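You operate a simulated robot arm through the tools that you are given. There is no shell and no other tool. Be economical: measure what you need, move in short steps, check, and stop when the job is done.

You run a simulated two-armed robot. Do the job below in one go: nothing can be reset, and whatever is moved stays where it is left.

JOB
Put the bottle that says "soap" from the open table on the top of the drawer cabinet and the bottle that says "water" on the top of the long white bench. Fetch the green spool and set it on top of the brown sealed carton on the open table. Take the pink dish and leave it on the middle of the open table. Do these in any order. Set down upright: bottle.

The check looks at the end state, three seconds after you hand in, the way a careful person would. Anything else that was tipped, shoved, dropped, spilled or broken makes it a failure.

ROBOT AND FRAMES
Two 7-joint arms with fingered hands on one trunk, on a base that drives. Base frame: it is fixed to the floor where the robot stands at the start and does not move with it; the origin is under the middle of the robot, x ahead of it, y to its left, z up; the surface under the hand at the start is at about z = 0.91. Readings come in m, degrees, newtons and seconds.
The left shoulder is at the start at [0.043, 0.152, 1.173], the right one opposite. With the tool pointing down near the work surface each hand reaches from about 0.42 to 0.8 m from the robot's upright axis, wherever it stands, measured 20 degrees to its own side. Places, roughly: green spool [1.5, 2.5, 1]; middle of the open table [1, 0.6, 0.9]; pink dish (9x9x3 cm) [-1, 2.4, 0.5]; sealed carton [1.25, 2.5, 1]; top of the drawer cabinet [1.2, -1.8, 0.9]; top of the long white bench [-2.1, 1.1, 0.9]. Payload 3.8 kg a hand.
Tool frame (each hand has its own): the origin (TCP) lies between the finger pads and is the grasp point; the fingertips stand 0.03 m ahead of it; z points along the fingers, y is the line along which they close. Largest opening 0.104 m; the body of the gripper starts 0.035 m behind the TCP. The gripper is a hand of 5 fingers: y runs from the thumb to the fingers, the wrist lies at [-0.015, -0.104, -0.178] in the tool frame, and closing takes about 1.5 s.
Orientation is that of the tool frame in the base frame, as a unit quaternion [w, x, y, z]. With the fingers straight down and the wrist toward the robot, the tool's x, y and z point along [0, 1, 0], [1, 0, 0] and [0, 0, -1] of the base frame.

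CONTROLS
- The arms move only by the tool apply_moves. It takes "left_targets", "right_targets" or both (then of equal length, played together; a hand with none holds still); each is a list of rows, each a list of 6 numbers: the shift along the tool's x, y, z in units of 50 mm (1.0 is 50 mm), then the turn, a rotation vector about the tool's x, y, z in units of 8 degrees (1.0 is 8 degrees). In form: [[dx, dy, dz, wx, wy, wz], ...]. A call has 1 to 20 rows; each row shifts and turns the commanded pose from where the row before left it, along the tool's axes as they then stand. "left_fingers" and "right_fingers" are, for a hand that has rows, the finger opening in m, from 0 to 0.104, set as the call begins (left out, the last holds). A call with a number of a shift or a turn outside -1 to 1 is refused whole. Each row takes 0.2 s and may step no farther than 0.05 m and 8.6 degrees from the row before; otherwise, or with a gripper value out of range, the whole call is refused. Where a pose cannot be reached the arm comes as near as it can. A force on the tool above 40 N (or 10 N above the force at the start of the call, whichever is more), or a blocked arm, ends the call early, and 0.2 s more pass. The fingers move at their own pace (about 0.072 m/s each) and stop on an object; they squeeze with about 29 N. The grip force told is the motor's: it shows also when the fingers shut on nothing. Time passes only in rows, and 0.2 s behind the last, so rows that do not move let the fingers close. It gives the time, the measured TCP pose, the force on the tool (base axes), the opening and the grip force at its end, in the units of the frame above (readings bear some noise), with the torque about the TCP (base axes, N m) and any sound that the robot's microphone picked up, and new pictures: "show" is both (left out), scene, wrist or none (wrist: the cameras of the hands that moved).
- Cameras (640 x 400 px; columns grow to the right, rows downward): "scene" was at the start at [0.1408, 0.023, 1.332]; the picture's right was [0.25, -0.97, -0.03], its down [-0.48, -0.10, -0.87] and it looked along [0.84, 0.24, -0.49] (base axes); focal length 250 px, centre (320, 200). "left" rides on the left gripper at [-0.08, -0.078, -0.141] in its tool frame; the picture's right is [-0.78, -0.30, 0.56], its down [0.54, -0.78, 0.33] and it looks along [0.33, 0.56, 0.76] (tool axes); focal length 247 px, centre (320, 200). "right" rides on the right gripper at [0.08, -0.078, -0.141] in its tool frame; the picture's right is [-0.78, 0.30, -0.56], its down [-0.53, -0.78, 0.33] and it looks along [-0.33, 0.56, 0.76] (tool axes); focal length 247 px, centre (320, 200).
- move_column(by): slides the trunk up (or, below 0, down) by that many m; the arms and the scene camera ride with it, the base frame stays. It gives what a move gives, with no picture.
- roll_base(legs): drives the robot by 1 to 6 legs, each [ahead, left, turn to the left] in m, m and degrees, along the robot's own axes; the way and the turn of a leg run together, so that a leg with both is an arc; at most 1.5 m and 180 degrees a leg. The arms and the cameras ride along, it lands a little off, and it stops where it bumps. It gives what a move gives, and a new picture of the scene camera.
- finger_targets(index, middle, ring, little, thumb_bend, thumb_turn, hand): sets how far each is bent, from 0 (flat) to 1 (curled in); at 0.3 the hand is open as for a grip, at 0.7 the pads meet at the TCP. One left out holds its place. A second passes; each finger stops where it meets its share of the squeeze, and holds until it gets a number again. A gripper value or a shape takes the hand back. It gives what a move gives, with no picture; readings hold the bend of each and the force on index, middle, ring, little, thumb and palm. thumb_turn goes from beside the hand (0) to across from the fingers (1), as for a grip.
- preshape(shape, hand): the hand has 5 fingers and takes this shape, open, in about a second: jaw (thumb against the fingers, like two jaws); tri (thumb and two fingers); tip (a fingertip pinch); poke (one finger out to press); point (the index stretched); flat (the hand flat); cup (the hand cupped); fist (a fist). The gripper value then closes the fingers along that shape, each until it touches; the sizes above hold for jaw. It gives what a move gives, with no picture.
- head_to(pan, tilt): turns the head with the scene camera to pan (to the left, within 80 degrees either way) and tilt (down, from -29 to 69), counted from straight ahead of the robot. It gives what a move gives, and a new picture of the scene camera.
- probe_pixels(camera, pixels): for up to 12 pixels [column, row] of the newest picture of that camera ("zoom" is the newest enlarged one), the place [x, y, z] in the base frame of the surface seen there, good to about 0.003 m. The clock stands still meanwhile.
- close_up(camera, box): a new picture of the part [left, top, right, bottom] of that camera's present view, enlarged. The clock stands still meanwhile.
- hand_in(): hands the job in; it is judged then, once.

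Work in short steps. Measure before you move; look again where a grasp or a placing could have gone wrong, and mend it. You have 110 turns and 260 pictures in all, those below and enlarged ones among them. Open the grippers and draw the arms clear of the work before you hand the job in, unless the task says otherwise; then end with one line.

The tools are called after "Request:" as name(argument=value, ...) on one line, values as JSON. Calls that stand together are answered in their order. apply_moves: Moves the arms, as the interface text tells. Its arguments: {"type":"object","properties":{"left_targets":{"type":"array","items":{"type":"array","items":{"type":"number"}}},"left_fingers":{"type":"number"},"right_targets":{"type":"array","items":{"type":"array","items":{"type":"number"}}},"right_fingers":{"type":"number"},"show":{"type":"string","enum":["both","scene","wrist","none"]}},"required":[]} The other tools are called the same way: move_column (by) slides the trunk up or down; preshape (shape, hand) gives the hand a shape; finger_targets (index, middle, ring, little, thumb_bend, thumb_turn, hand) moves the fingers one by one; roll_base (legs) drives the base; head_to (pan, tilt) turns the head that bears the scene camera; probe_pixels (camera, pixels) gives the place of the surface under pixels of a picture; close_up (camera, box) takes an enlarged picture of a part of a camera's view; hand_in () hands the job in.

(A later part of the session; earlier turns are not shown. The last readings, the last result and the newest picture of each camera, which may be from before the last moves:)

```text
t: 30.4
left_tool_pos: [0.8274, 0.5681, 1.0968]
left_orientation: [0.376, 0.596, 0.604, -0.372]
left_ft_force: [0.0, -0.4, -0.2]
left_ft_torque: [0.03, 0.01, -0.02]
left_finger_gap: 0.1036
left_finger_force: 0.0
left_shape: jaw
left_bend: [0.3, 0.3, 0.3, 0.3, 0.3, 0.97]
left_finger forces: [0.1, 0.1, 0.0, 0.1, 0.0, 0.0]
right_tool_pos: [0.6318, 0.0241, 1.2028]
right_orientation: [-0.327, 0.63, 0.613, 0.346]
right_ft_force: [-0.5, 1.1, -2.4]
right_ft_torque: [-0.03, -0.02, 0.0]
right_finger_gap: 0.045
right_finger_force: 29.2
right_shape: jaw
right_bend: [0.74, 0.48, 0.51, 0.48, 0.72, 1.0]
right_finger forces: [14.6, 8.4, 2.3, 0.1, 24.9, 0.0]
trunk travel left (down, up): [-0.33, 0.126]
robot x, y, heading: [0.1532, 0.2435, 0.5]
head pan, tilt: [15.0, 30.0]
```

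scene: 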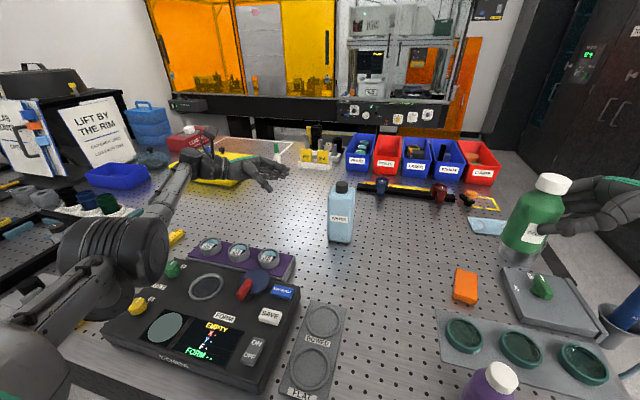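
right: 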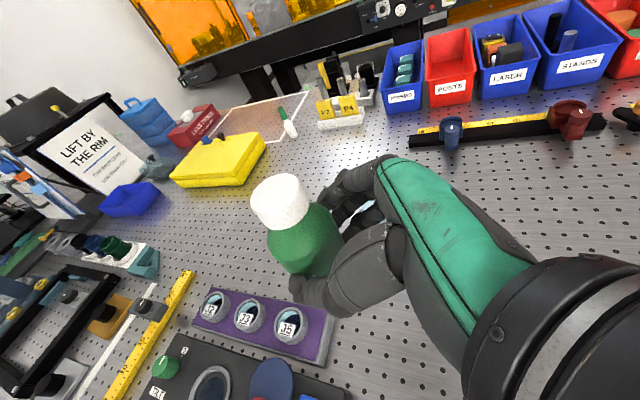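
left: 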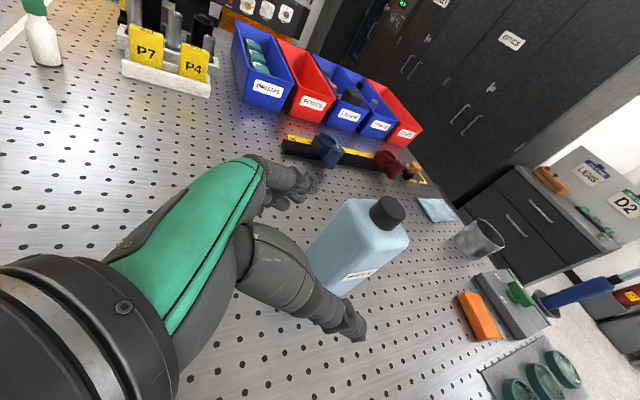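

Now I approach the water bottle along the tool axis, pausing before contact range.

Request:
apply_moves(left_targets=[[-0.09, 0.03, 0.78, 0, 0, 0], [-0.09, 0.03, 0.78, 0, 0, 0], [-0.09, 0.03, 0.78, 0, 0, 0]])

```text
t: 31.2
left_tool_pos: [0.8337, 0.4587, 1.0551]
left_orientation: [0.377, 0.595, 0.604, -0.372]
left_ft_force: [0.4, 0.1, 1.4]
left_ft_torque: [-0.02, 0.03, -0.01]
left_finger_gap: 0.1038
left_finger_force: 0.1
left_shape: jaw
left_bend: [0.3, 0.3, 0.3, 0.3, 0.3, 0.97]
left_finger forces: [0.0, 0.1, 0.0, 0.0, 0.0, 0.1]
right_tool_pos: [0.6328, 0.0251, 1.2034]
right_orientation: [-0.326, 0.632, 0.613, 0.345]
right_ft_force: [0.0, -0.6, -1.4]
right_ft_torque: [-0.03, -0.01, -0.02]
right_finger_gap: 0.0449
right_finger_force: 29.2
right_shape: jaw
right_bend: [0.74, 0.48, 0.51, 0.48, 0.72, 1.0]
right_finger forces: [14.5, 8.3, 2.3, 0.0, 24.9, 0.0]
trunk travel left (down, up): [-0.33, 0.126]
robot x, y, heading: [0.1539, 0.2489, 0.9]
head pan, tilt: [15.0, 30.0]
```

scene: 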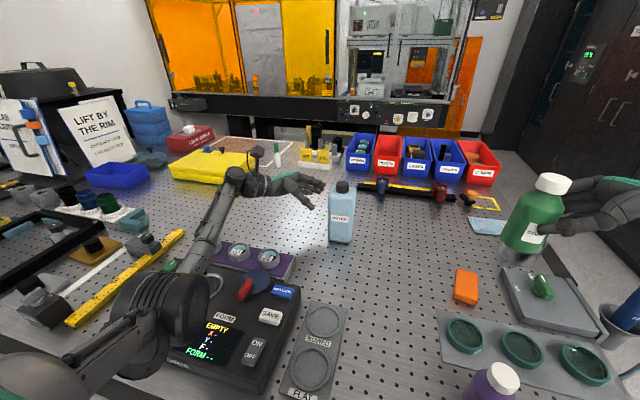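
left: 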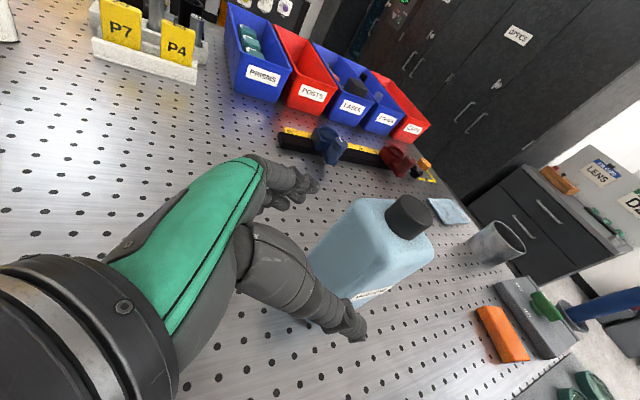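

The bottle sits between thumb and fingers in view; I re-measure its body from the left camera and check elbow height.

Request:
probe_pixels(camera="left", pixels=[[410, 205], [408, 230], [370, 215], [350, 205], [425, 245], [380, 270], [330, 260]])

Request:
probe_pixels(camera="scene", pixels=[[155, 345], [180, 335], [190, 300], [200, 265], [342, 184], [332, 210], [350, 210]])

```text
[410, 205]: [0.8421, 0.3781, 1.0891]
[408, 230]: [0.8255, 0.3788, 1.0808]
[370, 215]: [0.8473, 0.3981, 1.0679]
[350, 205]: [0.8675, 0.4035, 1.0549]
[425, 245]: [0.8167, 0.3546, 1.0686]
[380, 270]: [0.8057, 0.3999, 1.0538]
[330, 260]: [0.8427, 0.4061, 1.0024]
```

```text
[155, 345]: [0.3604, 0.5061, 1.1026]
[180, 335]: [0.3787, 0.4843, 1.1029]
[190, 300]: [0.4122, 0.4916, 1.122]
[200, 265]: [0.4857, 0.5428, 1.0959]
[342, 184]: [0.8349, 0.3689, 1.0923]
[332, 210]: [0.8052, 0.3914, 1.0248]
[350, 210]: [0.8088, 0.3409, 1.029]
```

Water body spans y 0.335–0.404, x 0.805–0.87. I finish the approach, then close.

Request:
apply_moves(left_targets=[[-0.1, 0.06, 0.78, 0, 0, 0], [-0.1, 0.06, 0.78, 0, 0, 0]], show="wrist")

```text
t: 31.8
left_tool_pos: [0.8406, 0.3864, 1.0317]
left_orientation: [0.376, 0.596, 0.604, -0.372]
left_ft_force: [0.5, -0.4, -0.5]
left_ft_torque: [0.01, 0.01, 0.0]
left_finger_gap: 0.1041
left_finger_force: 0.0
left_shape: jaw
left_bend: [0.3, 0.3, 0.3, 0.3, 0.3, 0.97]
left_finger forces: [0.9, 0.0, 0.0, 0.0, 0.3, 0.0]
right_tool_pos: [0.6324, 0.0248, 1.2019]
right_orientation: [-0.328, 0.631, 0.612, 0.345]
right_ft_force: [0.0, -0.2, -2.7]
right_ft_torque: [-0.04, -0.02, 0.0]
right_finger_gap: 0.0449
right_finger_force: 29.1
right_shape: jaw
right_bend: [0.74, 0.48, 0.51, 0.48, 0.72, 1.0]
right_finger forces: [14.5, 8.4, 2.3, 0.1, 24.9, 0.1]
trunk travel left (down, up): [-0.33, 0.126]
robot x, y, heading: [0.1571, 0.2401, 0.9]
head pan, tilt: [15.0, 30.0]
```

left: 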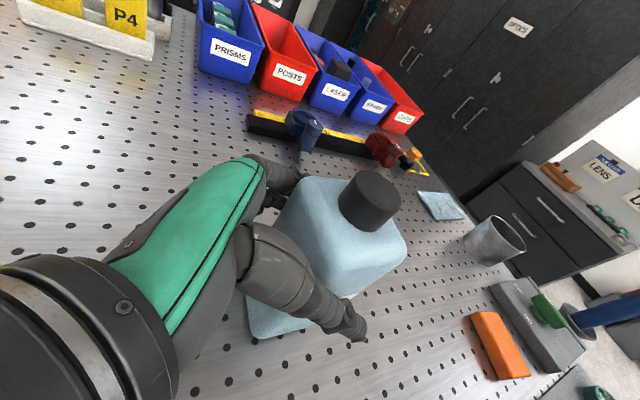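

The bottle is within the hand and upright. Closing the left hand.

Request:
apply_moves(left_targets=[[0, 0, 0, 0, 0, 0], [0, 0, 0, 0, 0, 0], [0, 0, 0, 0, 0, 0], [0, 0, 0, 0, 0, 0], [0, 0, 0, 0, 0, 0], [0, 0, 0, 0, 0, 0], [0, 0, 0, 0, 0, 0]], left_fingers=0.03)

```text
t: 33.4
left_tool_pos: [0.8394, 0.3872, 1.0311]
left_orientation: [0.376, 0.596, 0.603, -0.373]
left_ft_force: [0.2, -0.4, 0.9]
left_ft_torque: [0.0, -0.19, 0.01]
left_finger_gap: 0.0721
left_finger_force: 28.8
left_shape: jaw
left_bend: [0.33, 0.42, 0.37, 0.44, 0.55, 0.99]
left_finger forces: [11.7, 12.4, 3.3, 1.5, 28.9, 0.0]
right_tool_pos: [0.6315, 0.0271, 1.202]
right_orientation: [-0.327, 0.631, 0.613, 0.346]
right_ft_force: [0.1, -0.5, -1.9]
right_ft_torque: [-0.04, 0.0, -0.03]
right_finger_gap: 0.0446
right_finger_force: 28.8
right_shape: jaw
right_bend: [0.74, 0.48, 0.51, 0.48, 0.72, 1.0]
right_finger forces: [14.6, 8.4, 2.3, 0.0, 24.8, 0.0]
trunk travel left (down, up): [-0.33, 0.126]
robot x, y, heading: [0.1543, 0.2455, 0.6]
head pan, tilt: [15.0, 30.0]
```

scene: 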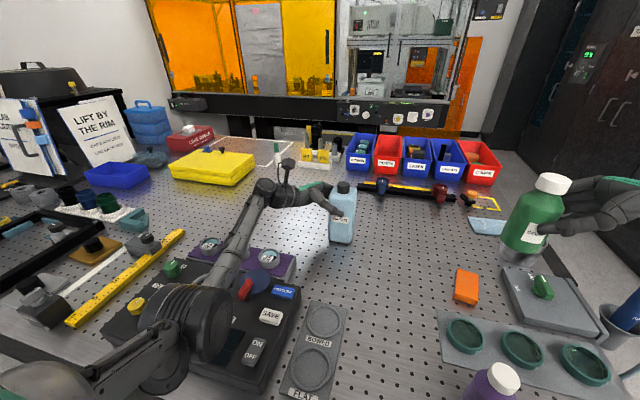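
left: 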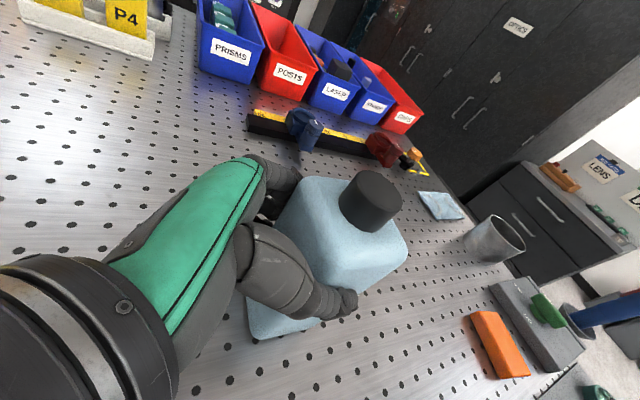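

Gripped (gap 0.072). I lift 0.2 m and draw it back.

Request:
apply_moves(left_targets=[[-0.81, 0, -0.395, 0, 0, 0], [-0.81, 0, -0.395, 0, 0, 0], [-0.81, 0, -0.395, 0, 0, 0], [-0.81, 0, -0.395, 0, 0, 0], [0, -0.8, 0, 0, 0, 0], [0, -0.8, 0, 0, 0, 0], [0, -0.8, 0, 0, 0, 0], [0, -0.8, 0, 0, 0, 0], [0, -0.8, 0, 0, 0, 0]])

```text
t: 35.4
left_tool_pos: [0.6404, 0.3843, 1.2122]
left_orientation: [0.377, 0.596, 0.603, -0.372]
left_ft_force: [-1.0, -0.6, -7.2]
left_ft_torque: [0.12, -0.01, -0.01]
left_finger_gap: 0.0711
left_finger_force: 29.1
left_shape: jaw
left_bend: [0.33, 0.42, 0.38, 0.43, 0.55, 0.99]
left_finger forces: [10.9, 12.3, 3.7, 1.7, 28.3, 0.0]
right_tool_pos: [0.6309, 0.0267, 1.2032]
right_orientation: [-0.327, 0.632, 0.613, 0.345]
right_ft_force: [0.6, 0.8, -1.4]
right_ft_torque: [-0.08, 0.02, 0.0]
right_finger_gap: 0.0447
right_finger_force: 28.7
right_shape: jaw
right_bend: [0.74, 0.48, 0.51, 0.48, 0.72, 1.0]
right_finger forces: [14.5, 8.4, 2.3, 0.0, 24.9, 0.0]
trunk travel left (down, up): [-0.33, 0.126]
robot x, y, heading: [0.1542, 0.2411, 0.9]
head pan, tilt: [15.0, 30.0]
```

scene: 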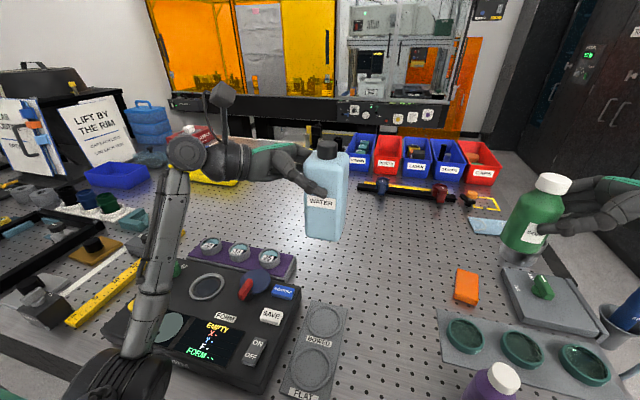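
left: 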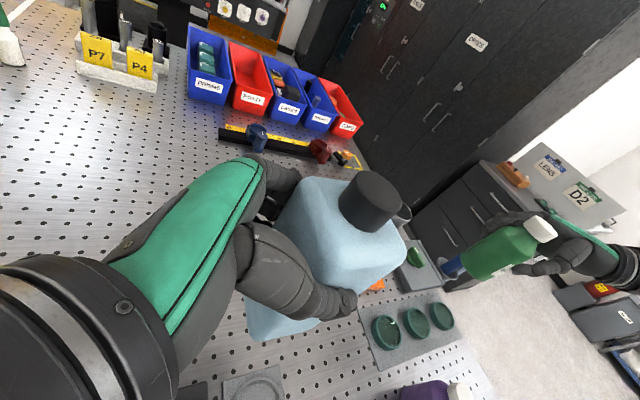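

Both bottles held. I back away from the table and sidestep right toward the drawer cabinet.

Request:
roll_base(legs=[[-0.7, 0, 0], [0, -1.0, 0]])

Request:
head_to(pan=-30, tilt=20)

```text
t: 44.0
left_tool_pos: [-0.0507, -0.6338, 1.2122]
left_orientation: [0.372, 0.605, 0.594, -0.378]
left_ft_force: [0.6, 1.1, -6.8]
left_ft_torque: [0.14, -0.04, 0.02]
left_finger_gap: 0.0711
left_finger_force: 28.7
left_shape: jaw
left_bend: [0.33, 0.42, 0.38, 0.43, 0.55, 0.99]
left_finger forces: [10.8, 12.2, 3.6, 1.8, 28.2, 0.0]
right_tool_pos: [-0.0726, -0.9911, 1.2019]
right_orientation: [-0.322, 0.642, 0.603, 0.349]
right_ft_force: [1.1, 0.5, -2.7]
right_ft_torque: [-0.02, 0.0, 0.01]
right_finger_gap: 0.0448
right_finger_force: 29.2
right_shape: jaw
right_bend: [0.74, 0.48, 0.51, 0.48, 0.72, 1.0]
right_finger forces: [14.5, 8.4, 2.3, 0.1, 24.9, 0.0]
trunk travel left (down, up): [-0.33, 0.126]
robot x, y, heading: [-0.5436, -0.763, -1.2]
head pan, tilt: [15.0, 30.0]
```

scene: 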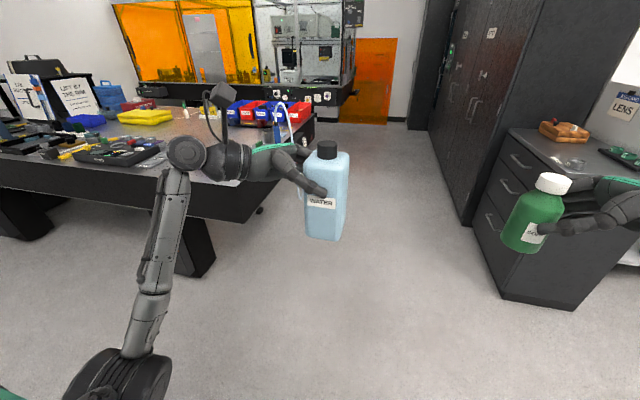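

```text
t: 45.1
left_tool_pos: [-0.0514, -0.6337, 1.2122]
left_orientation: [0.37, 0.605, 0.595, -0.379]
left_ft_force: [0.1, -0.7, -7.0]
left_ft_torque: [0.14, -0.03, 0.0]
left_finger_gap: 0.0714
left_finger_force: 29.1
left_shape: jaw
left_bend: [0.33, 0.42, 0.38, 0.43, 0.55, 0.99]
left_finger forces: [10.8, 12.1, 3.7, 1.8, 28.1, 0.0]
right_tool_pos: [-0.0708, -0.99, 1.2029]
right_orientation: [-0.323, 0.641, 0.602, 0.35]
right_ft_force: [-0.3, 0.4, -2.3]
right_ft_torque: [-0.06, -0.03, -0.02]
right_finger_gap: 0.0448
right_finger_force: 29.2
right_shape: jaw
right_bend: [0.74, 0.48, 0.51, 0.48, 0.72, 1.0]
right_finger forces: [14.5, 8.4, 2.3, 0.0, 24.9, 0.0]
trunk travel left (down, up): [-0.33, 0.126]
robot x, y, heading: [-0.5437, -0.7562, -1.1]
head pan, tilt: [-30.0, 20.0]
```

scene: 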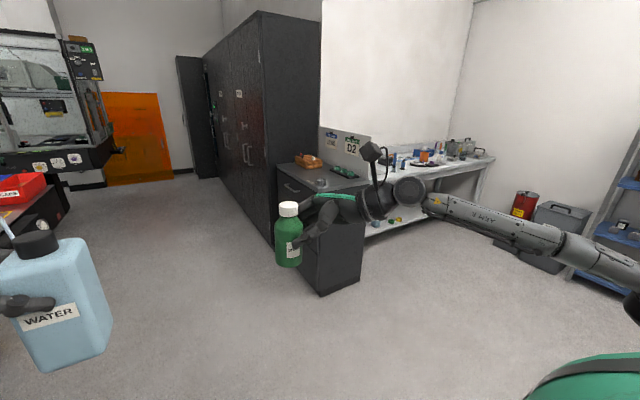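

I probe the cabinet's corners and top objects.

Request:
close_up(camera="scene", box=[260, 120, 400, 300])

Request:
probe_pixels(camera="scene", pixels=[[283, 166], [307, 188], [322, 290], [360, 280], [345, 185], [332, 183], [318, 178], [300, 172], [308, 160], [340, 171], [290, 180], [365, 184]])

```text
2.22 times, centred on (330, 210) of scene
```

zoom: 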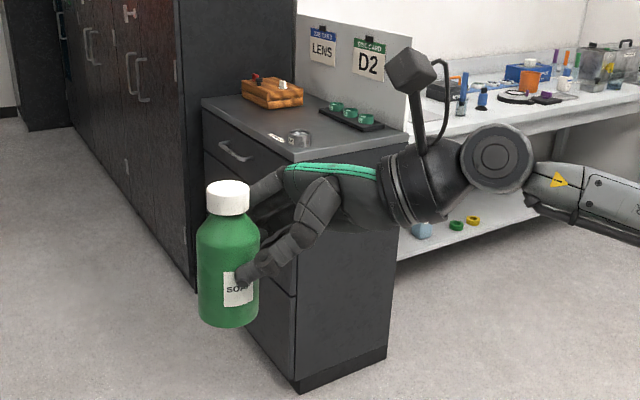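

```text
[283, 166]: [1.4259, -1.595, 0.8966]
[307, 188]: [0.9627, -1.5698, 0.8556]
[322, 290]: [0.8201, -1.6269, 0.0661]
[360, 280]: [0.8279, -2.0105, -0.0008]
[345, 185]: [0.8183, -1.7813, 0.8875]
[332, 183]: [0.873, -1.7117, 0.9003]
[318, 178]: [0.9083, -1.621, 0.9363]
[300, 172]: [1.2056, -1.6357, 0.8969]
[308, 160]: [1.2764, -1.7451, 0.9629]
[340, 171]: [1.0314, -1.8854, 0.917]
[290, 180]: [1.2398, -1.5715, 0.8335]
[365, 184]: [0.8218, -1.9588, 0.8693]
```

Cabinet top: x 0.82–1.43, y −1.57…−2.0, z 0.897. I turn right 90° to face it and shift left (base +x).

Request:
roll_base(legs=[[0, 0, -89], [0.05, 1.4, 0]])

Request:
head_to(pan=0, tilt=30)

```text
t: 55.7
left_tool_pos: [0.9668, -1.269, 1.2127]
left_orientation: [0.009, 0.848, 0.016, -0.53]
left_ft_force: [0.5, -0.6, -7.7]
left_ft_torque: [0.0, -0.12, 0.0]
left_finger_gap: 0.0712
left_finger_force: 29.3
left_shape: jaw
left_bend: [0.33, 0.42, 0.38, 0.43, 0.56, 0.99]
left_finger forces: [10.2, 11.7, 3.3, 1.7, 26.7, 0.1]
right_tool_pos: [0.6102, -1.2661, 1.2015]
right_orientation: [0.007, 0.88, -0.003, 0.475]
right_ft_force: [-0.2, -0.3, -1.3]
right_ft_torque: [0.02, 0.05, 0.04]
right_finger_gap: 0.0446
right_finger_force: 29.7
right_shape: jaw
right_bend: [0.74, 0.48, 0.51, 0.48, 0.72, 1.0]
right_finger forces: [14.4, 8.2, 2.2, 0.1, 24.6, 0.0]
trunk travel left (down, up): [-0.33, 0.126]
robot x, y, heading: [0.8169, -0.7819, -88.1]
head pan, tilt: [-30.0, 20.0]
```

scene: 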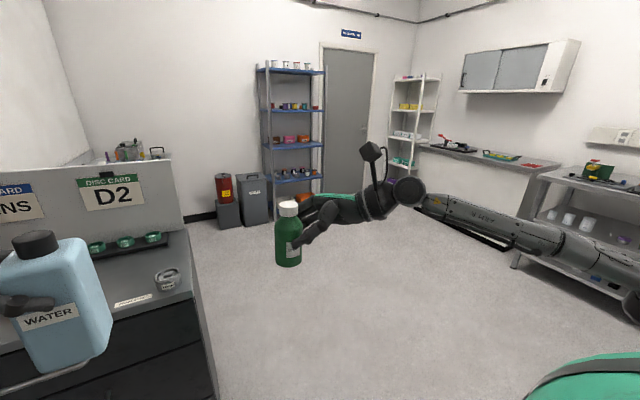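

```text
t: 56.6
left_tool_pos: [0.9677, -1.2685, 1.212]
left_orientation: [0.009, 0.848, 0.015, -0.53]
left_ft_force: [0.3, -0.2, -6.8]
left_ft_torque: [-0.01, -0.11, -0.01]
left_finger_gap: 0.0711
left_finger_force: 29.1
left_shape: jaw
left_bend: [0.33, 0.42, 0.38, 0.43, 0.56, 0.99]
left_finger forces: [10.2, 11.8, 3.3, 1.8, 26.6, 0.0]
right_tool_pos: [0.6099, -1.2674, 1.2038]
right_orientation: [0.006, 0.88, -0.003, 0.475]
right_ft_force: [-0.2, -0.7, -2.2]
right_ft_torque: [0.0, 0.04, -0.03]
right_finger_gap: 0.0447
right_finger_force: 29.3
right_shape: jaw
right_bend: [0.74, 0.48, 0.51, 0.48, 0.72, 1.0]
right_finger forces: [14.5, 8.2, 2.2, 0.0, 24.7, 0.1]
trunk travel left (down, up): [-0.33, 0.126]
robot x, y, heading: [0.8164, -0.7824, -87.9]
head pan, tilt: [0.0, 30.0]
```

scene: 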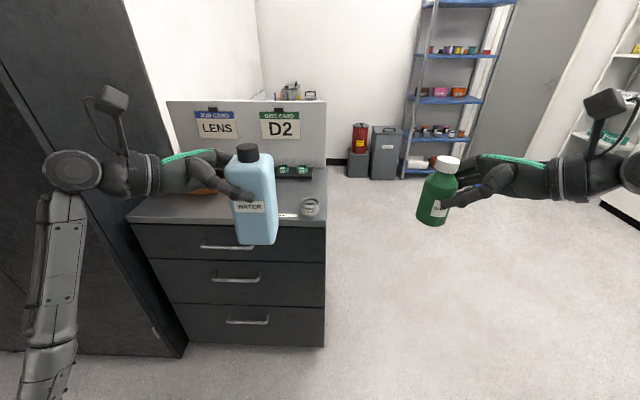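

The tall cabinet on the left could foul the left arm; I measure its face, and the label and lens ring positions.

Request:
probe_pixels(camera="scene", pixels=[[150, 120], [110, 60], [30, 60], [100, 300], [180, 330], [130, 215], [325, 205], [310, 207], [287, 215], [200, 190], [292, 172], [160, 205]])

Request:
close_up(camera="scene", box=[120, 90, 340, 240])

```text
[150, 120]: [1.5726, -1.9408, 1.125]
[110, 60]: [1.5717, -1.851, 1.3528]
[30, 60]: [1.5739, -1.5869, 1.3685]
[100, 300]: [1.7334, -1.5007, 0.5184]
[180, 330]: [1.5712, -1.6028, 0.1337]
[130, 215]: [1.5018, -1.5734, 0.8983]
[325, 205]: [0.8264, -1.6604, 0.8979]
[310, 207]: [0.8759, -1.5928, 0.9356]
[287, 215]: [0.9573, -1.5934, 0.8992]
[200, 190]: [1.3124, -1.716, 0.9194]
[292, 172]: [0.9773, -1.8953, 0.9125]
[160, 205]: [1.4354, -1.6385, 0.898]
```

```text
2.67 times, centred on (230, 165) of scene
```

zoom: 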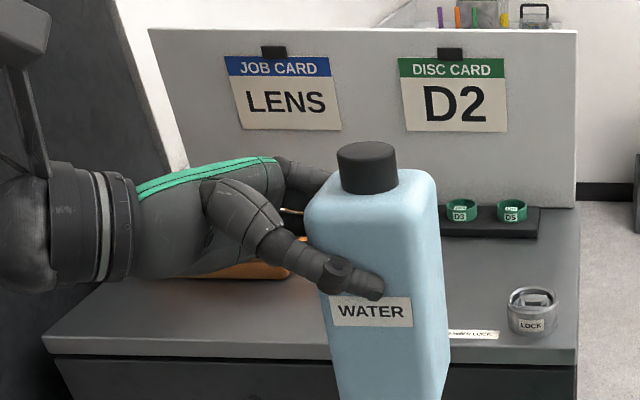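

The tall cabinet's face is at y=−1.50, side at x=1.572, so I shift only 0.3 m left, raise the water bottle a bit, then move 0.15 ahead.

Request:
apply_moves(left_targets=[[-0.8, 0, -0.39, 0, 0, 0], [-0.8, 0, -0.39, 0, 0, 0]], show="none")

Request:
roll_base(legs=[[0, 0.3, 0], [0.15, 0, 0]])

Request:
head_to(pan=0, tilt=40)

```text
t: 57.2
left_tool_pos: [0.9665, -1.2681, 1.3002]
left_orientation: [0.009, 0.848, 0.016, -0.529]
left_ft_force: [0.1, -0.2, -7.1]
left_ft_torque: [0.0, -0.12, 0.02]
left_finger_gap: 0.0708
left_finger_force: 29.1
left_shape: jaw
left_bend: [0.33, 0.42, 0.38, 0.43, 0.56, 0.99]
left_finger forces: [10.2, 11.7, 3.4, 1.7, 26.8, 0.0]
right_tool_pos: [0.6093, -1.2649, 1.2024]
right_orientation: [0.007, 0.88, -0.003, 0.475]
right_ft_force: [0.0, -0.1, -1.3]
right_ft_torque: [0.03, 0.04, -0.03]
right_finger_gap: 0.0448
right_finger_force: 29.1
right_shape: jaw
right_bend: [0.74, 0.48, 0.51, 0.48, 0.72, 1.0]
right_finger forces: [14.4, 8.3, 2.1, 0.0, 24.6, 0.1]
trunk travel left (down, up): [-0.33, 0.126]
robot x, y, heading: [0.8214, -0.7799, -88.0]
head pan, tilt: [0.0, 30.0]
```

```text
t: 60.2
left_tool_pos: [1.2811, -1.402, 1.3018]
left_orientation: [0.012, 0.848, 0.018, -0.53]
left_ft_force: [-0.3, 0.0, -7.3]
left_ft_torque: [-0.02, -0.09, 0.03]
left_finger_gap: 0.0709
left_finger_force: 28.9
left_shape: jaw
left_bend: [0.33, 0.43, 0.38, 0.42, 0.56, 0.99]
left_finger forces: [10.1, 11.9, 3.4, 1.9, 27.0, 0.0]
right_tool_pos: [0.9244, -1.405, 1.2041]
right_orientation: [0.005, 0.88, 0.001, 0.474]
right_ft_force: [-0.5, -0.5, -1.2]
right_ft_torque: [0.0, 0.02, -0.04]
right_finger_gap: 0.0447
right_finger_force: 29.1
right_shape: jaw
right_bend: [0.74, 0.48, 0.51, 0.48, 0.72, 1.0]
right_finger forces: [14.4, 8.3, 2.2, 0.0, 24.7, 0.0]
trunk travel left (down, up): [-0.33, 0.126]
robot x, y, heading: [1.1244, -0.9218, -87.1]
head pan, tilt: [0.0, 30.0]
```

scene: 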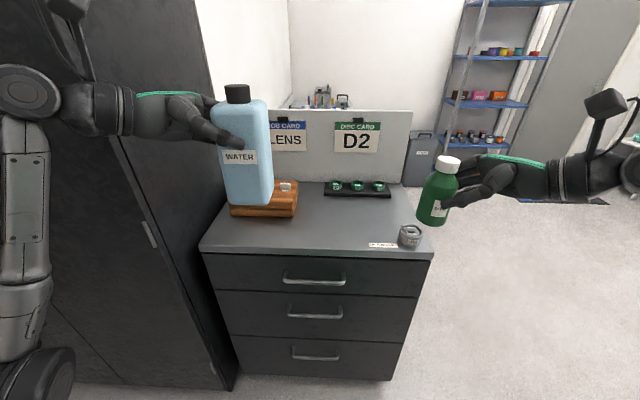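

```text
t: 61.0
left_tool_pos: [1.2795, -1.4046, 1.3005]
left_orientation: [0.011, 0.848, 0.019, -0.529]
left_ft_force: [0.5, -0.6, -8.0]
left_ft_torque: [-0.02, -0.12, -0.03]
left_finger_gap: 0.0707
left_finger_force: 29.1
left_shape: jaw
left_bend: [0.33, 0.43, 0.38, 0.42, 0.56, 0.99]
left_finger forces: [10.1, 11.9, 3.5, 1.7, 27.0, 0.0]
right_tool_pos: [0.9225, -1.4064, 1.2033]
right_orientation: [0.005, 0.879, 0.0, 0.476]
right_ft_force: [0.4, -0.2, -1.4]
right_ft_torque: [0.03, 0.06, 0.02]
right_finger_gap: 0.0444
right_finger_force: 28.8
right_shape: jaw
right_bend: [0.74, 0.48, 0.51, 0.48, 0.72, 1.0]
right_finger forces: [14.5, 8.4, 2.2, 0.0, 24.7, 0.0]
trunk travel left (down, up): [-0.33, 0.126]
robot x, y, heading: [1.1261, -0.9186, -87.6]
head pan, tilt: [0.0, 40.0]
```

scene: 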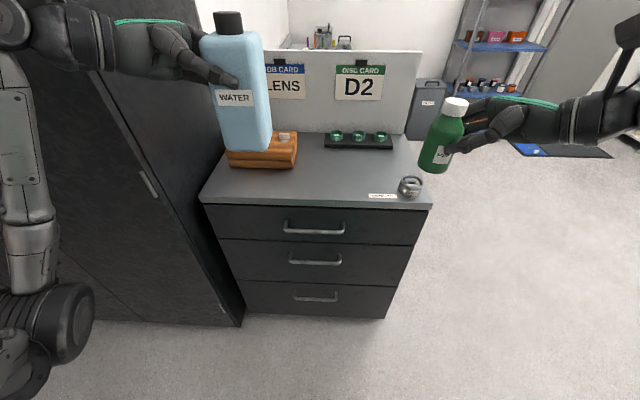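

The middle of the cabinet top is free (around (325,172)). I probe the target place.

Request:
probe_pixels(camera="scene", pixels=[[325, 172], [297, 160], [320, 190], [345, 165], [392, 148], [368, 195], [293, 168]])

```text
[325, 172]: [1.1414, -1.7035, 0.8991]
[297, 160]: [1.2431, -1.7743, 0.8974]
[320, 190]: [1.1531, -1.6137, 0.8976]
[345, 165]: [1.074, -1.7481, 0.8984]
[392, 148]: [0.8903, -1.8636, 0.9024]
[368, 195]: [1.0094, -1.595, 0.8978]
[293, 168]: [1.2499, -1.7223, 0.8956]
```

I roll 0.08 ahead, then carry the soap over the target, 6 cm above the final height.

Request:
roll_base(legs=[[0.08, 0, 0]])

Request:
apply_moves(right_targets=[[0.3, 0.8, 0.45, 0, 0, 0], [0.3, 0.8, 0.45, 0, 0, 0], [0.3, 0.8, 0.45, 0, 0, 0], [0.3, 0.8, 0.45, 0, 0, 0]])

```text
t: 62.0
left_tool_pos: [1.2849, -1.4775, 1.302]
left_orientation: [0.013, 0.848, 0.018, -0.53]
left_ft_force: [0.8, -0.2, -7.6]
left_ft_torque: [0.02, -0.13, 0.04]
left_finger_gap: 0.0707
left_finger_force: 28.9
left_shape: jaw
left_bend: [0.33, 0.43, 0.38, 0.42, 0.56, 0.99]
left_finger forces: [10.0, 11.8, 3.5, 1.8, 27.2, 0.1]
right_tool_pos: [0.9265, -1.482, 1.204]
right_orientation: [0.006, 0.88, 0.003, 0.476]
right_ft_force: [0.3, 0.2, -1.5]
right_ft_torque: [0.01, 0.03, 0.0]
right_finger_gap: 0.0443
right_finger_force: 29.5
right_shape: jaw
right_bend: [0.74, 0.48, 0.51, 0.48, 0.72, 1.0]
right_finger forces: [14.4, 8.3, 2.2, 0.0, 24.8, 0.1]
trunk travel left (down, up): [-0.33, 0.126]
robot x, y, heading: [1.1262, -0.998, -87.4]
head pan, tilt: [0.0, 40.0]
```

scene: 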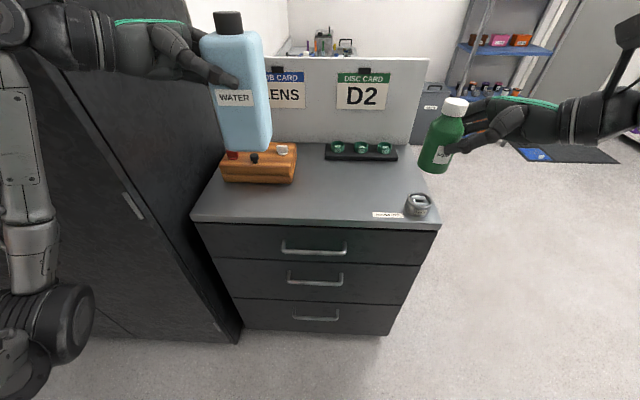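

```text
t: 63.0
left_tool_pos: [1.2868, -1.4844, 1.2994]
left_orientation: [0.01, 0.848, 0.021, -0.53]
left_ft_force: [0.8, 0.6, -7.0]
left_ft_torque: [-0.01, -0.13, 0.01]
left_finger_gap: 0.0705
left_finger_force: 28.4
left_shape: jaw
left_bend: [0.33, 0.43, 0.38, 0.42, 0.56, 0.99]
left_finger forces: [10.2, 12.0, 3.5, 1.7, 27.0, 0.0]
right_tool_pos: [1.0338, -1.6488, 1.2041]
right_orientation: [0.004, 0.881, 0.001, 0.474]
right_ft_force: [0.3, 0.1, -2.0]
right_ft_torque: [-0.03, -0.01, -0.01]
right_finger_gap: 0.0443
right_finger_force: 28.8
right_shape: jaw
right_bend: [0.74, 0.48, 0.51, 0.48, 0.72, 1.0]
right_finger forces: [14.6, 8.4, 2.1, 0.1, 24.8, 0.0]
trunk travel left (down, up): [-0.33, 0.126]
robot x, y, heading: [1.131, -1.0001, -87.3]
head pan, tilt: [0.0, 40.0]
```

scene: 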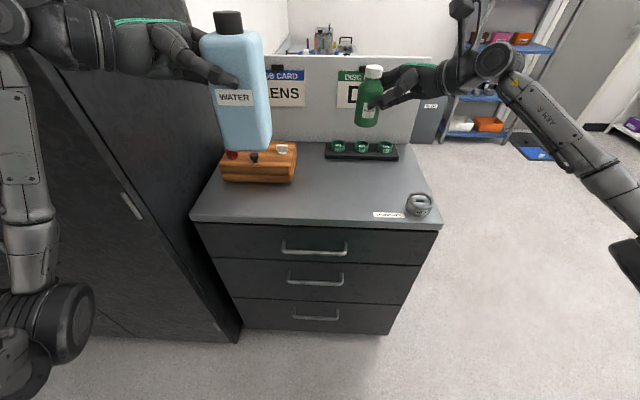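
right: 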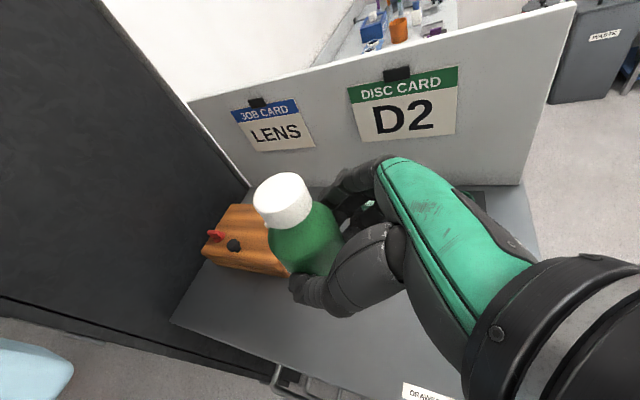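

I lower toward the target, stopping ~6 cm above.

Request:
apply_moves(right_targets=[[-0.575, 0.2, 0.71, 0, 0, 0], [-0.575, 0.2, 0.71, 0, 0, 0], [-0.575, 0.2, 0.71, 0, 0, 0], [-0.575, 0.2, 0.71, 0, 0, 0]])

```text
t: 64.0
left_tool_pos: [1.2853, -1.4832, 1.2993]
left_orientation: [0.011, 0.848, 0.019, -0.529]
left_ft_force: [0.1, 0.0, -7.4]
left_ft_torque: [0.02, -0.13, -0.01]
left_finger_gap: 0.0706
left_finger_force: 29.0
left_shape: jaw
left_bend: [0.33, 0.43, 0.38, 0.42, 0.56, 0.99]
left_finger forces: [10.2, 11.9, 3.5, 1.8, 27.1, 0.1]
right_tool_pos: [1.0896, -1.6888, 1.0313]
right_orientation: [0.004, 0.88, 0.001, 0.474]
right_ft_force: [0.1, 0.5, -1.7]
right_ft_torque: [0.0, 0.04, 0.0]
right_finger_gap: 0.0444
right_finger_force: 28.8
right_shape: jaw
right_bend: [0.74, 0.48, 0.51, 0.48, 0.72, 1.0]
right_finger forces: [14.6, 8.5, 2.0, 0.1, 24.6, 0.1]
trunk travel left (down, up): [-0.33, 0.126]
robot x, y, heading: [1.1287, -0.9989, -87.4]
head pan, tilt: [0.0, 40.0]
```

scene: 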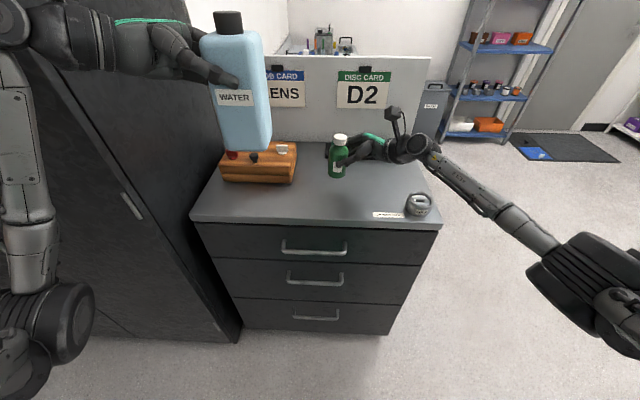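
right: 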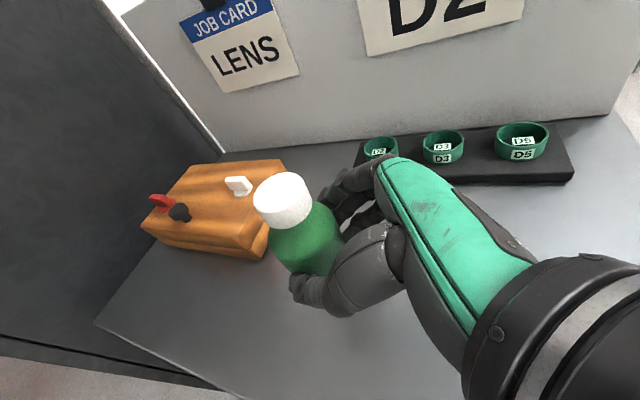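

Aligned over free surface. I lower 6.2 cm to just-contact.

Request:
apply_moves(right_targets=[[-0.42, 0, 0.275, 0, 0, 0], [-0.42, 0, 0.275, 0, 0, 0], [-0.17, 0, 0.11, 0, 0, 0], [-0.03, 0, 0.02, 0, 0, 0]], show="none")

Request:
close_up(camera="scene", box=[280, 120, 440, 220])

```text
t: 65.0
left_tool_pos: [1.2848, -1.4831, 1.2999]
left_orientation: [0.011, 0.848, 0.019, -0.529]
left_ft_force: [0.5, 0.2, -8.0]
left_ft_torque: [-0.04, -0.14, -0.01]
left_finger_gap: 0.0707
left_finger_force: 29.0
left_shape: jaw
left_bend: [0.33, 0.43, 0.38, 0.42, 0.56, 0.99]
left_finger forces: [10.2, 12.0, 3.5, 1.8, 26.9, 0.1]
right_tool_pos: [1.0905, -1.6877, 0.9681]
right_orientation: [0.005, 0.88, 0.002, 0.475]
right_ft_force: [0.5, 0.0, -1.4]
right_ft_torque: [-0.05, 0.05, -0.02]
right_finger_gap: 0.0445
right_finger_force: 28.8
right_shape: jaw
right_bend: [0.74, 0.48, 0.51, 0.48, 0.72, 1.0]
right_finger forces: [14.6, 8.5, 2.0, 0.0, 24.6, 0.0]
trunk travel left (down, up): [-0.33, 0.126]
robot x, y, heading: [1.1291, -0.9994, -87.5]
head pan, tilt: [0.0, 40.0]
```

```text
4.00 times, centred on (360, 170) of scene
```

zoom: 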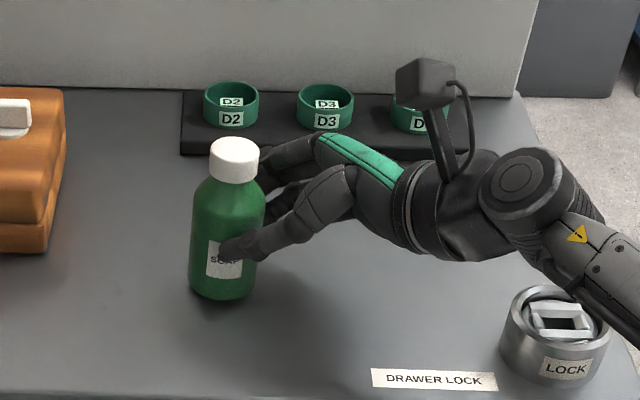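

Not in contact yet (fz −1.4). I probe the forearm near the lock ring while lowering 2 mm at a time.

Request:
probe_pixels(camera="zoom", pixels=[[590, 270], [555, 295], [570, 265], [630, 330], [600, 300]])

Request:
apply_moves(right_targets=[[-0.035, 0, 0.022, 0, 0, 0], [-0.035, 0, 0.022, 0, 0, 0]], show="none")

```text
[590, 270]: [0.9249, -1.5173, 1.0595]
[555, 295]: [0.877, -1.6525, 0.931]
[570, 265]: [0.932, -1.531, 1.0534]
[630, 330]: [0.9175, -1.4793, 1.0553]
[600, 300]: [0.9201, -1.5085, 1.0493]
```

```text
t: 65.6
left_tool_pos: [1.2845, -1.4819, 1.3016]
left_orientation: [0.012, 0.848, 0.018, -0.53]
left_ft_force: [0.0, 0.0, -6.6]
left_ft_torque: [0.02, -0.13, -0.01]
left_finger_gap: 0.0708
left_finger_force: 29.3
left_shape: jaw
left_bend: [0.33, 0.43, 0.38, 0.42, 0.56, 0.99]
left_finger forces: [10.3, 11.9, 3.5, 1.8, 27.1, 0.1]
right_tool_pos: [1.0914, -1.6893, 0.9666]
right_orientation: [0.005, 0.879, 0.001, 0.476]
right_ft_force: [0.3, 0.8, 2.8]
right_ft_torque: [-0.03, -0.03, 0.05]
right_finger_gap: 0.0446
right_finger_force: 29.0
right_shape: jaw
right_bend: [0.74, 0.48, 0.52, 0.48, 0.72, 1.0]
right_finger forces: [14.8, 8.3, 2.1, 0.1, 24.7, 0.1]
trunk travel left (down, up): [-0.33, 0.126]
robot x, y, heading: [1.1299, -1.0019, -87.5]
head pan, tilt: [0.0, 40.0]
```

Contact made (fz +2.8). Releasing the soap bottle.

Request:
apply_moves(right_targets=[[0, 0, 0, 0, 0, 0], [0, 0, 0, 0, 0, 0], [0, 0, 0, 0, 0, 0], [0, 0, 0, 0, 0, 0], [0, 0, 0, 0, 0, 0], [0, 0, 0, 0, 0, 0]], right_fingers=0.104)

```text
t: 67.0
left_tool_pos: [1.285, -1.4823, 1.3004]
left_orientation: [0.011, 0.848, 0.019, -0.53]
left_ft_force: [0.0, -0.4, -7.0]
left_ft_torque: [-0.01, -0.12, -0.01]
left_finger_gap: 0.0708
left_finger_force: 29.2
left_shape: jaw
left_bend: [0.33, 0.43, 0.38, 0.42, 0.56, 0.99]
left_finger forces: [10.3, 11.8, 3.5, 1.8, 27.0, 0.1]
right_tool_pos: [1.09, -1.6888, 0.9651]
right_orientation: [0.005, 0.88, 0.001, 0.475]
right_ft_force: [0.4, 0.3, -0.6]
right_ft_torque: [0.01, -0.03, 0.0]
right_finger_gap: 0.1036
right_finger_force: 0.0
right_shape: jaw
right_bend: [0.3, 0.3, 0.3, 0.3, 0.3, 0.98]
right_finger forces: [0.0, 0.0, 0.0, 0.0, 0.0, 0.0]
trunk travel left (down, up): [-0.33, 0.126]
robot x, y, heading: [1.1326, -0.9966, -87.5]
head pan, tilt: [0.0, 40.0]
```

scene: 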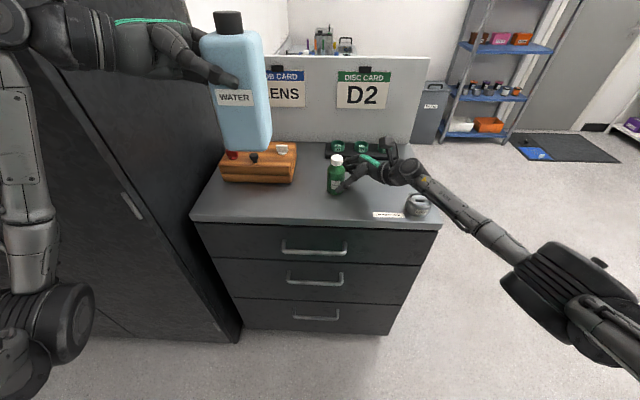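
right: 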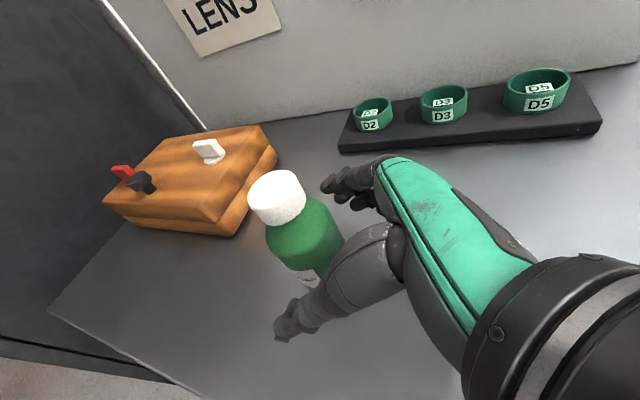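

Soap stands. I back out along the tool axis, then up.

Request:
apply_moves(right_targets=[[0.05, 0, -0.9, 0, 0, 0], [0.05, 0, -0.9, 0, 0, 0], [0.05, 0, -0.9, 0, 0, 0], [0.75, 0, -0.5, 0, 0, 0], [0.75, 0, -0.5, 0, 0, 0], [0.75, 0, -0.5, 0, 0, 0], [0.5, -0.8, 0, 0, 0, 0], [0, -0.9, 0, 0, 0, 0], [0, -0.9, 0, 0, 0, 0], [0, -0.9, 0, 0, 0, 0]], show="scene")

```text
t: 69.2
left_tool_pos: [1.2839, -1.4805, 1.3004]
left_orientation: [0.012, 0.848, 0.02, -0.53]
left_ft_force: [0.1, -0.5, -6.3]
left_ft_torque: [-0.05, -0.13, 0.02]
left_finger_gap: 0.0707
left_finger_force: 29.3
left_shape: jaw
left_bend: [0.33, 0.43, 0.38, 0.42, 0.56, 0.99]
left_finger forces: [10.2, 11.8, 3.5, 1.6, 26.9, 0.1]
right_tool_pos: [0.9945, -1.5113, 1.2]
right_orientation: [0.005, 0.88, 0.003, 0.475]
right_ft_force: [-0.3, 0.2, 0.3]
right_ft_torque: [-0.02, 0.01, 0.0]
right_finger_gap: 0.1037
right_finger_force: 0.0
right_shape: jaw
right_bend: [0.3, 0.3, 0.3, 0.3, 0.3, 0.98]
right_finger forces: [0.0, 0.0, 0.1, 0.0, 0.0, 0.0]
trunk travel left (down, up): [-0.33, 0.126]
robot x, y, heading: [1.126, -0.9993, -87.4]
head pan, tilt: [0.0, 40.0]
```

scene: 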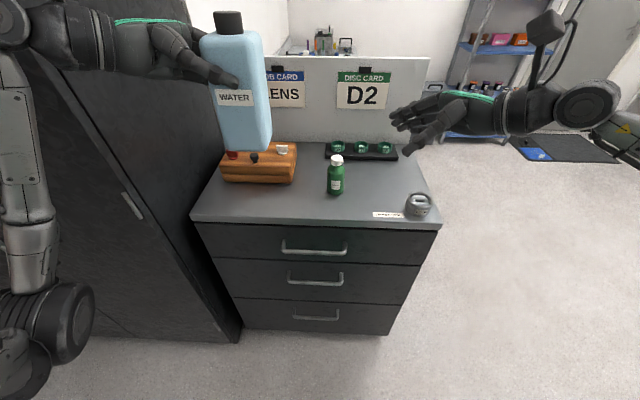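

Soap is placed well. Next the bench at (−2.1,1.1): I back up slightly, sidestep right (toward −x) and turn to face −x.

Request:
roll_base(legs=[[-0.12, 0, 0], [0, -1.5, 0], [0, 0, -90]])

Request:
head_to(pan=-30, tilt=15)

```text
t: 81.3
left_tool_pos: [-0.8505, -1.078, 1.3005]
left_orientation: [-0.373, 0.604, -0.595, -0.377]
left_ft_force: [0.2, 0.2, -6.8]
left_ft_torque: [-0.12, 0.01, 0.03]
left_finger_gap: 0.0705
left_finger_force: 29.3
left_shape: jaw
left_bend: [0.33, 0.43, 0.38, 0.42, 0.56, 0.99]
left_finger forces: [9.6, 11.5, 3.3, 1.7, 25.7, 0.0]
right_tool_pos: [-0.8714, -0.7876, 1.1995]
right_orientation: [-0.343, -0.614, 0.631, -0.328]
right_ft_force: [1.0, -0.4, 0.2]
right_ft_torque: [0.02, 0.01, 0.02]
right_finger_gap: 0.1037
right_finger_force: 0.2
right_shape: jaw
right_bend: [0.3, 0.3, 0.3, 0.3, 0.3, 0.98]
right_finger forces: [0.0, 0.0, 0.1, 0.1, 0.0, 0.1]
trunk travel left (down, up): [-0.33, 0.126]
robot x, y, heading: [-0.3633, -0.9374, -179.1]
head pan, tilt: [0.0, 40.0]
```

scene: 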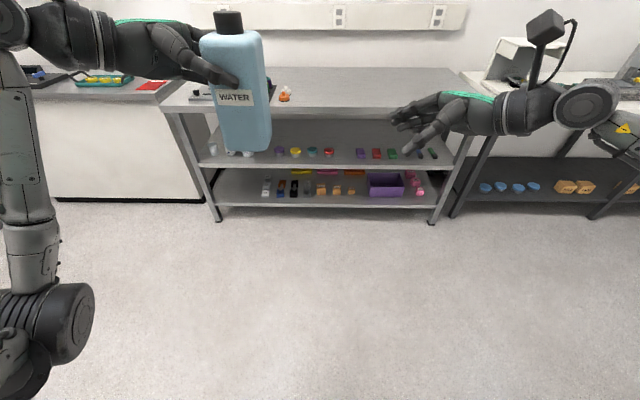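

```text
t: 82.2
left_tool_pos: [-0.8522, -1.0778, 1.2998]
left_orientation: [-0.372, 0.604, -0.596, -0.377]
left_ft_force: [0.0, 1.4, -6.9]
left_ft_torque: [-0.1, 0.01, 0.01]
left_finger_gap: 0.0707
left_finger_force: 29.1
left_shape: jaw
left_bend: [0.33, 0.43, 0.38, 0.42, 0.56, 0.99]
left_finger forces: [9.6, 11.5, 3.2, 1.8, 26.0, 0.0]
right_tool_pos: [-0.8729, -0.7877, 1.2005]
right_orientation: [-0.344, -0.614, 0.631, -0.328]
right_ft_force: [0.0, -0.8, -1.3]
right_ft_torque: [-0.01, 0.01, 0.02]
right_finger_gap: 0.1036
right_finger_force: 0.1
right_shape: jaw
right_bend: [0.3, 0.3, 0.3, 0.3, 0.3, 0.98]
right_finger forces: [0.0, 0.1, 0.0, 0.0, 0.0, 0.0]
trunk travel left (down, up): [-0.33, 0.126]
robot x, y, heading: [-0.3603, -0.9313, -178.8]
head pan, tilt: [-30.0, 15.0]
```

scene: 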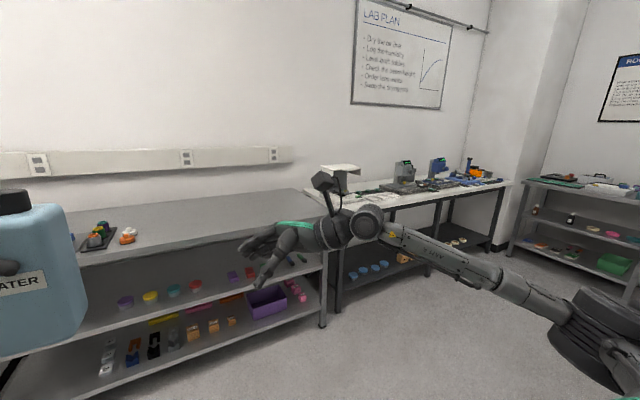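

The long white bench is further along (row ~190, right). I drive right (base +y) 1.5 m and look.

Request:
roll_base(legs=[[0.1, -1.5, 0], [0, -0.3, 0]])

Request:
head_to(pan=0, tilt=25)

```text
refused: leg 1 is longer than a leg can be; nothing moved
```

```text
t: 83.2
left_tool_pos: [-0.8519, -1.0791, 1.3]
left_orientation: [-0.373, 0.604, -0.596, -0.376]
left_ft_force: [-0.6, 0.1, -6.8]
left_ft_torque: [-0.06, -0.02, 0.0]
left_finger_gap: 0.0705
left_finger_force: 29.2
left_shape: jaw
left_bend: [0.33, 0.43, 0.38, 0.42, 0.56, 0.99]
left_finger forces: [9.6, 11.5, 3.2, 1.7, 25.9, 0.1]
right_tool_pos: [-0.8716, -0.7872, 1.1997]
right_orientation: [-0.344, -0.614, 0.63, -0.328]
right_ft_force: [0.5, 0.2, 0.2]
right_ft_torque: [-0.03, 0.0, -0.02]
right_finger_gap: 0.1038
right_finger_force: 0.1
right_shape: jaw
right_bend: [0.3, 0.3, 0.3, 0.3, 0.3, 0.98]
right_finger forces: [0.1, 0.1, 0.0, 0.0, 0.1, 0.0]
trunk travel left (down, up): [-0.33, 0.126]
robot x, y, heading: [-0.364, -0.9323, -178.8]
head pan, tilt: [0.0, 25.0]
```

scene: 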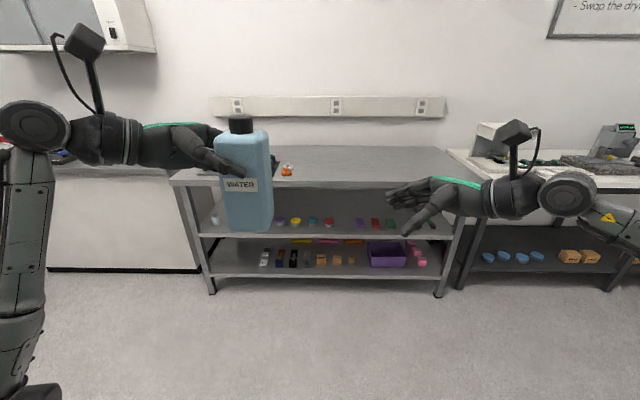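

Leg was over length; I split it.

Request:
roll_base(legs=[[0, -1.4, 0], [0.1, -0.4, 0]])

Request:
probe_pixels(camera="scene", pixels=[[320, 185], [300, 200], [350, 180], [200, 190], [450, 190]])

```text
t: 92.3
left_tool_pos: [-0.9921, 0.7017, 1.3004]
left_orientation: [-0.371, 0.607, -0.592, -0.379]
left_ft_force: [0.3, -0.1, -6.9]
left_ft_torque: [-0.12, 0.0, 0.03]
left_finger_gap: 0.0705
left_finger_force: 28.7
left_shape: jaw
left_bend: [0.33, 0.43, 0.38, 0.42, 0.56, 0.99]
left_finger forces: [9.7, 11.5, 3.4, 1.7, 25.9, 0.1]
right_tool_pos: [-1.0157, 0.9917, 1.1997]
right_orientation: [-0.342, -0.617, 0.627, -0.329]
right_ft_force: [-0.7, -0.8, 0.7]
right_ft_torque: [0.02, -0.01, 0.02]
right_finger_gap: 0.1038
right_finger_force: 0.0
right_shape: jaw
right_bend: [0.3, 0.3, 0.3, 0.3, 0.3, 0.98]
right_finger forces: [0.1, 0.1, 0.1, 0.0, 0.0, 0.1]
trunk travel left (down, up): [-0.33, 0.126]
robot x, y, heading: [-0.5055, 0.8492, -178.7]
head pan, tilt: [0.0, 25.0]
```

scene: 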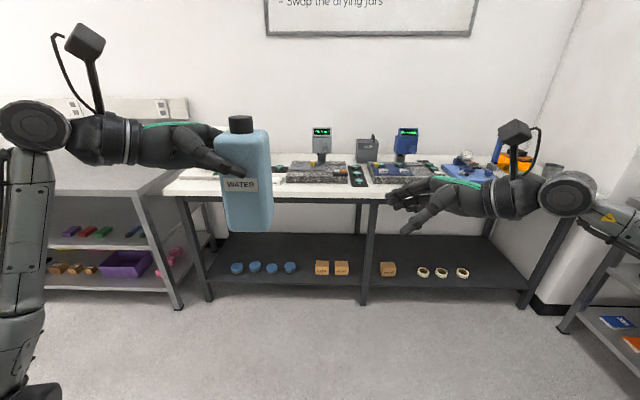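

```text
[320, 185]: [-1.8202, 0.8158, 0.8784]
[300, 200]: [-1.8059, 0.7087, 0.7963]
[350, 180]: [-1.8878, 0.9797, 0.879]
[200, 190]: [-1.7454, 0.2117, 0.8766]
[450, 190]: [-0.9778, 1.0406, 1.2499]
```

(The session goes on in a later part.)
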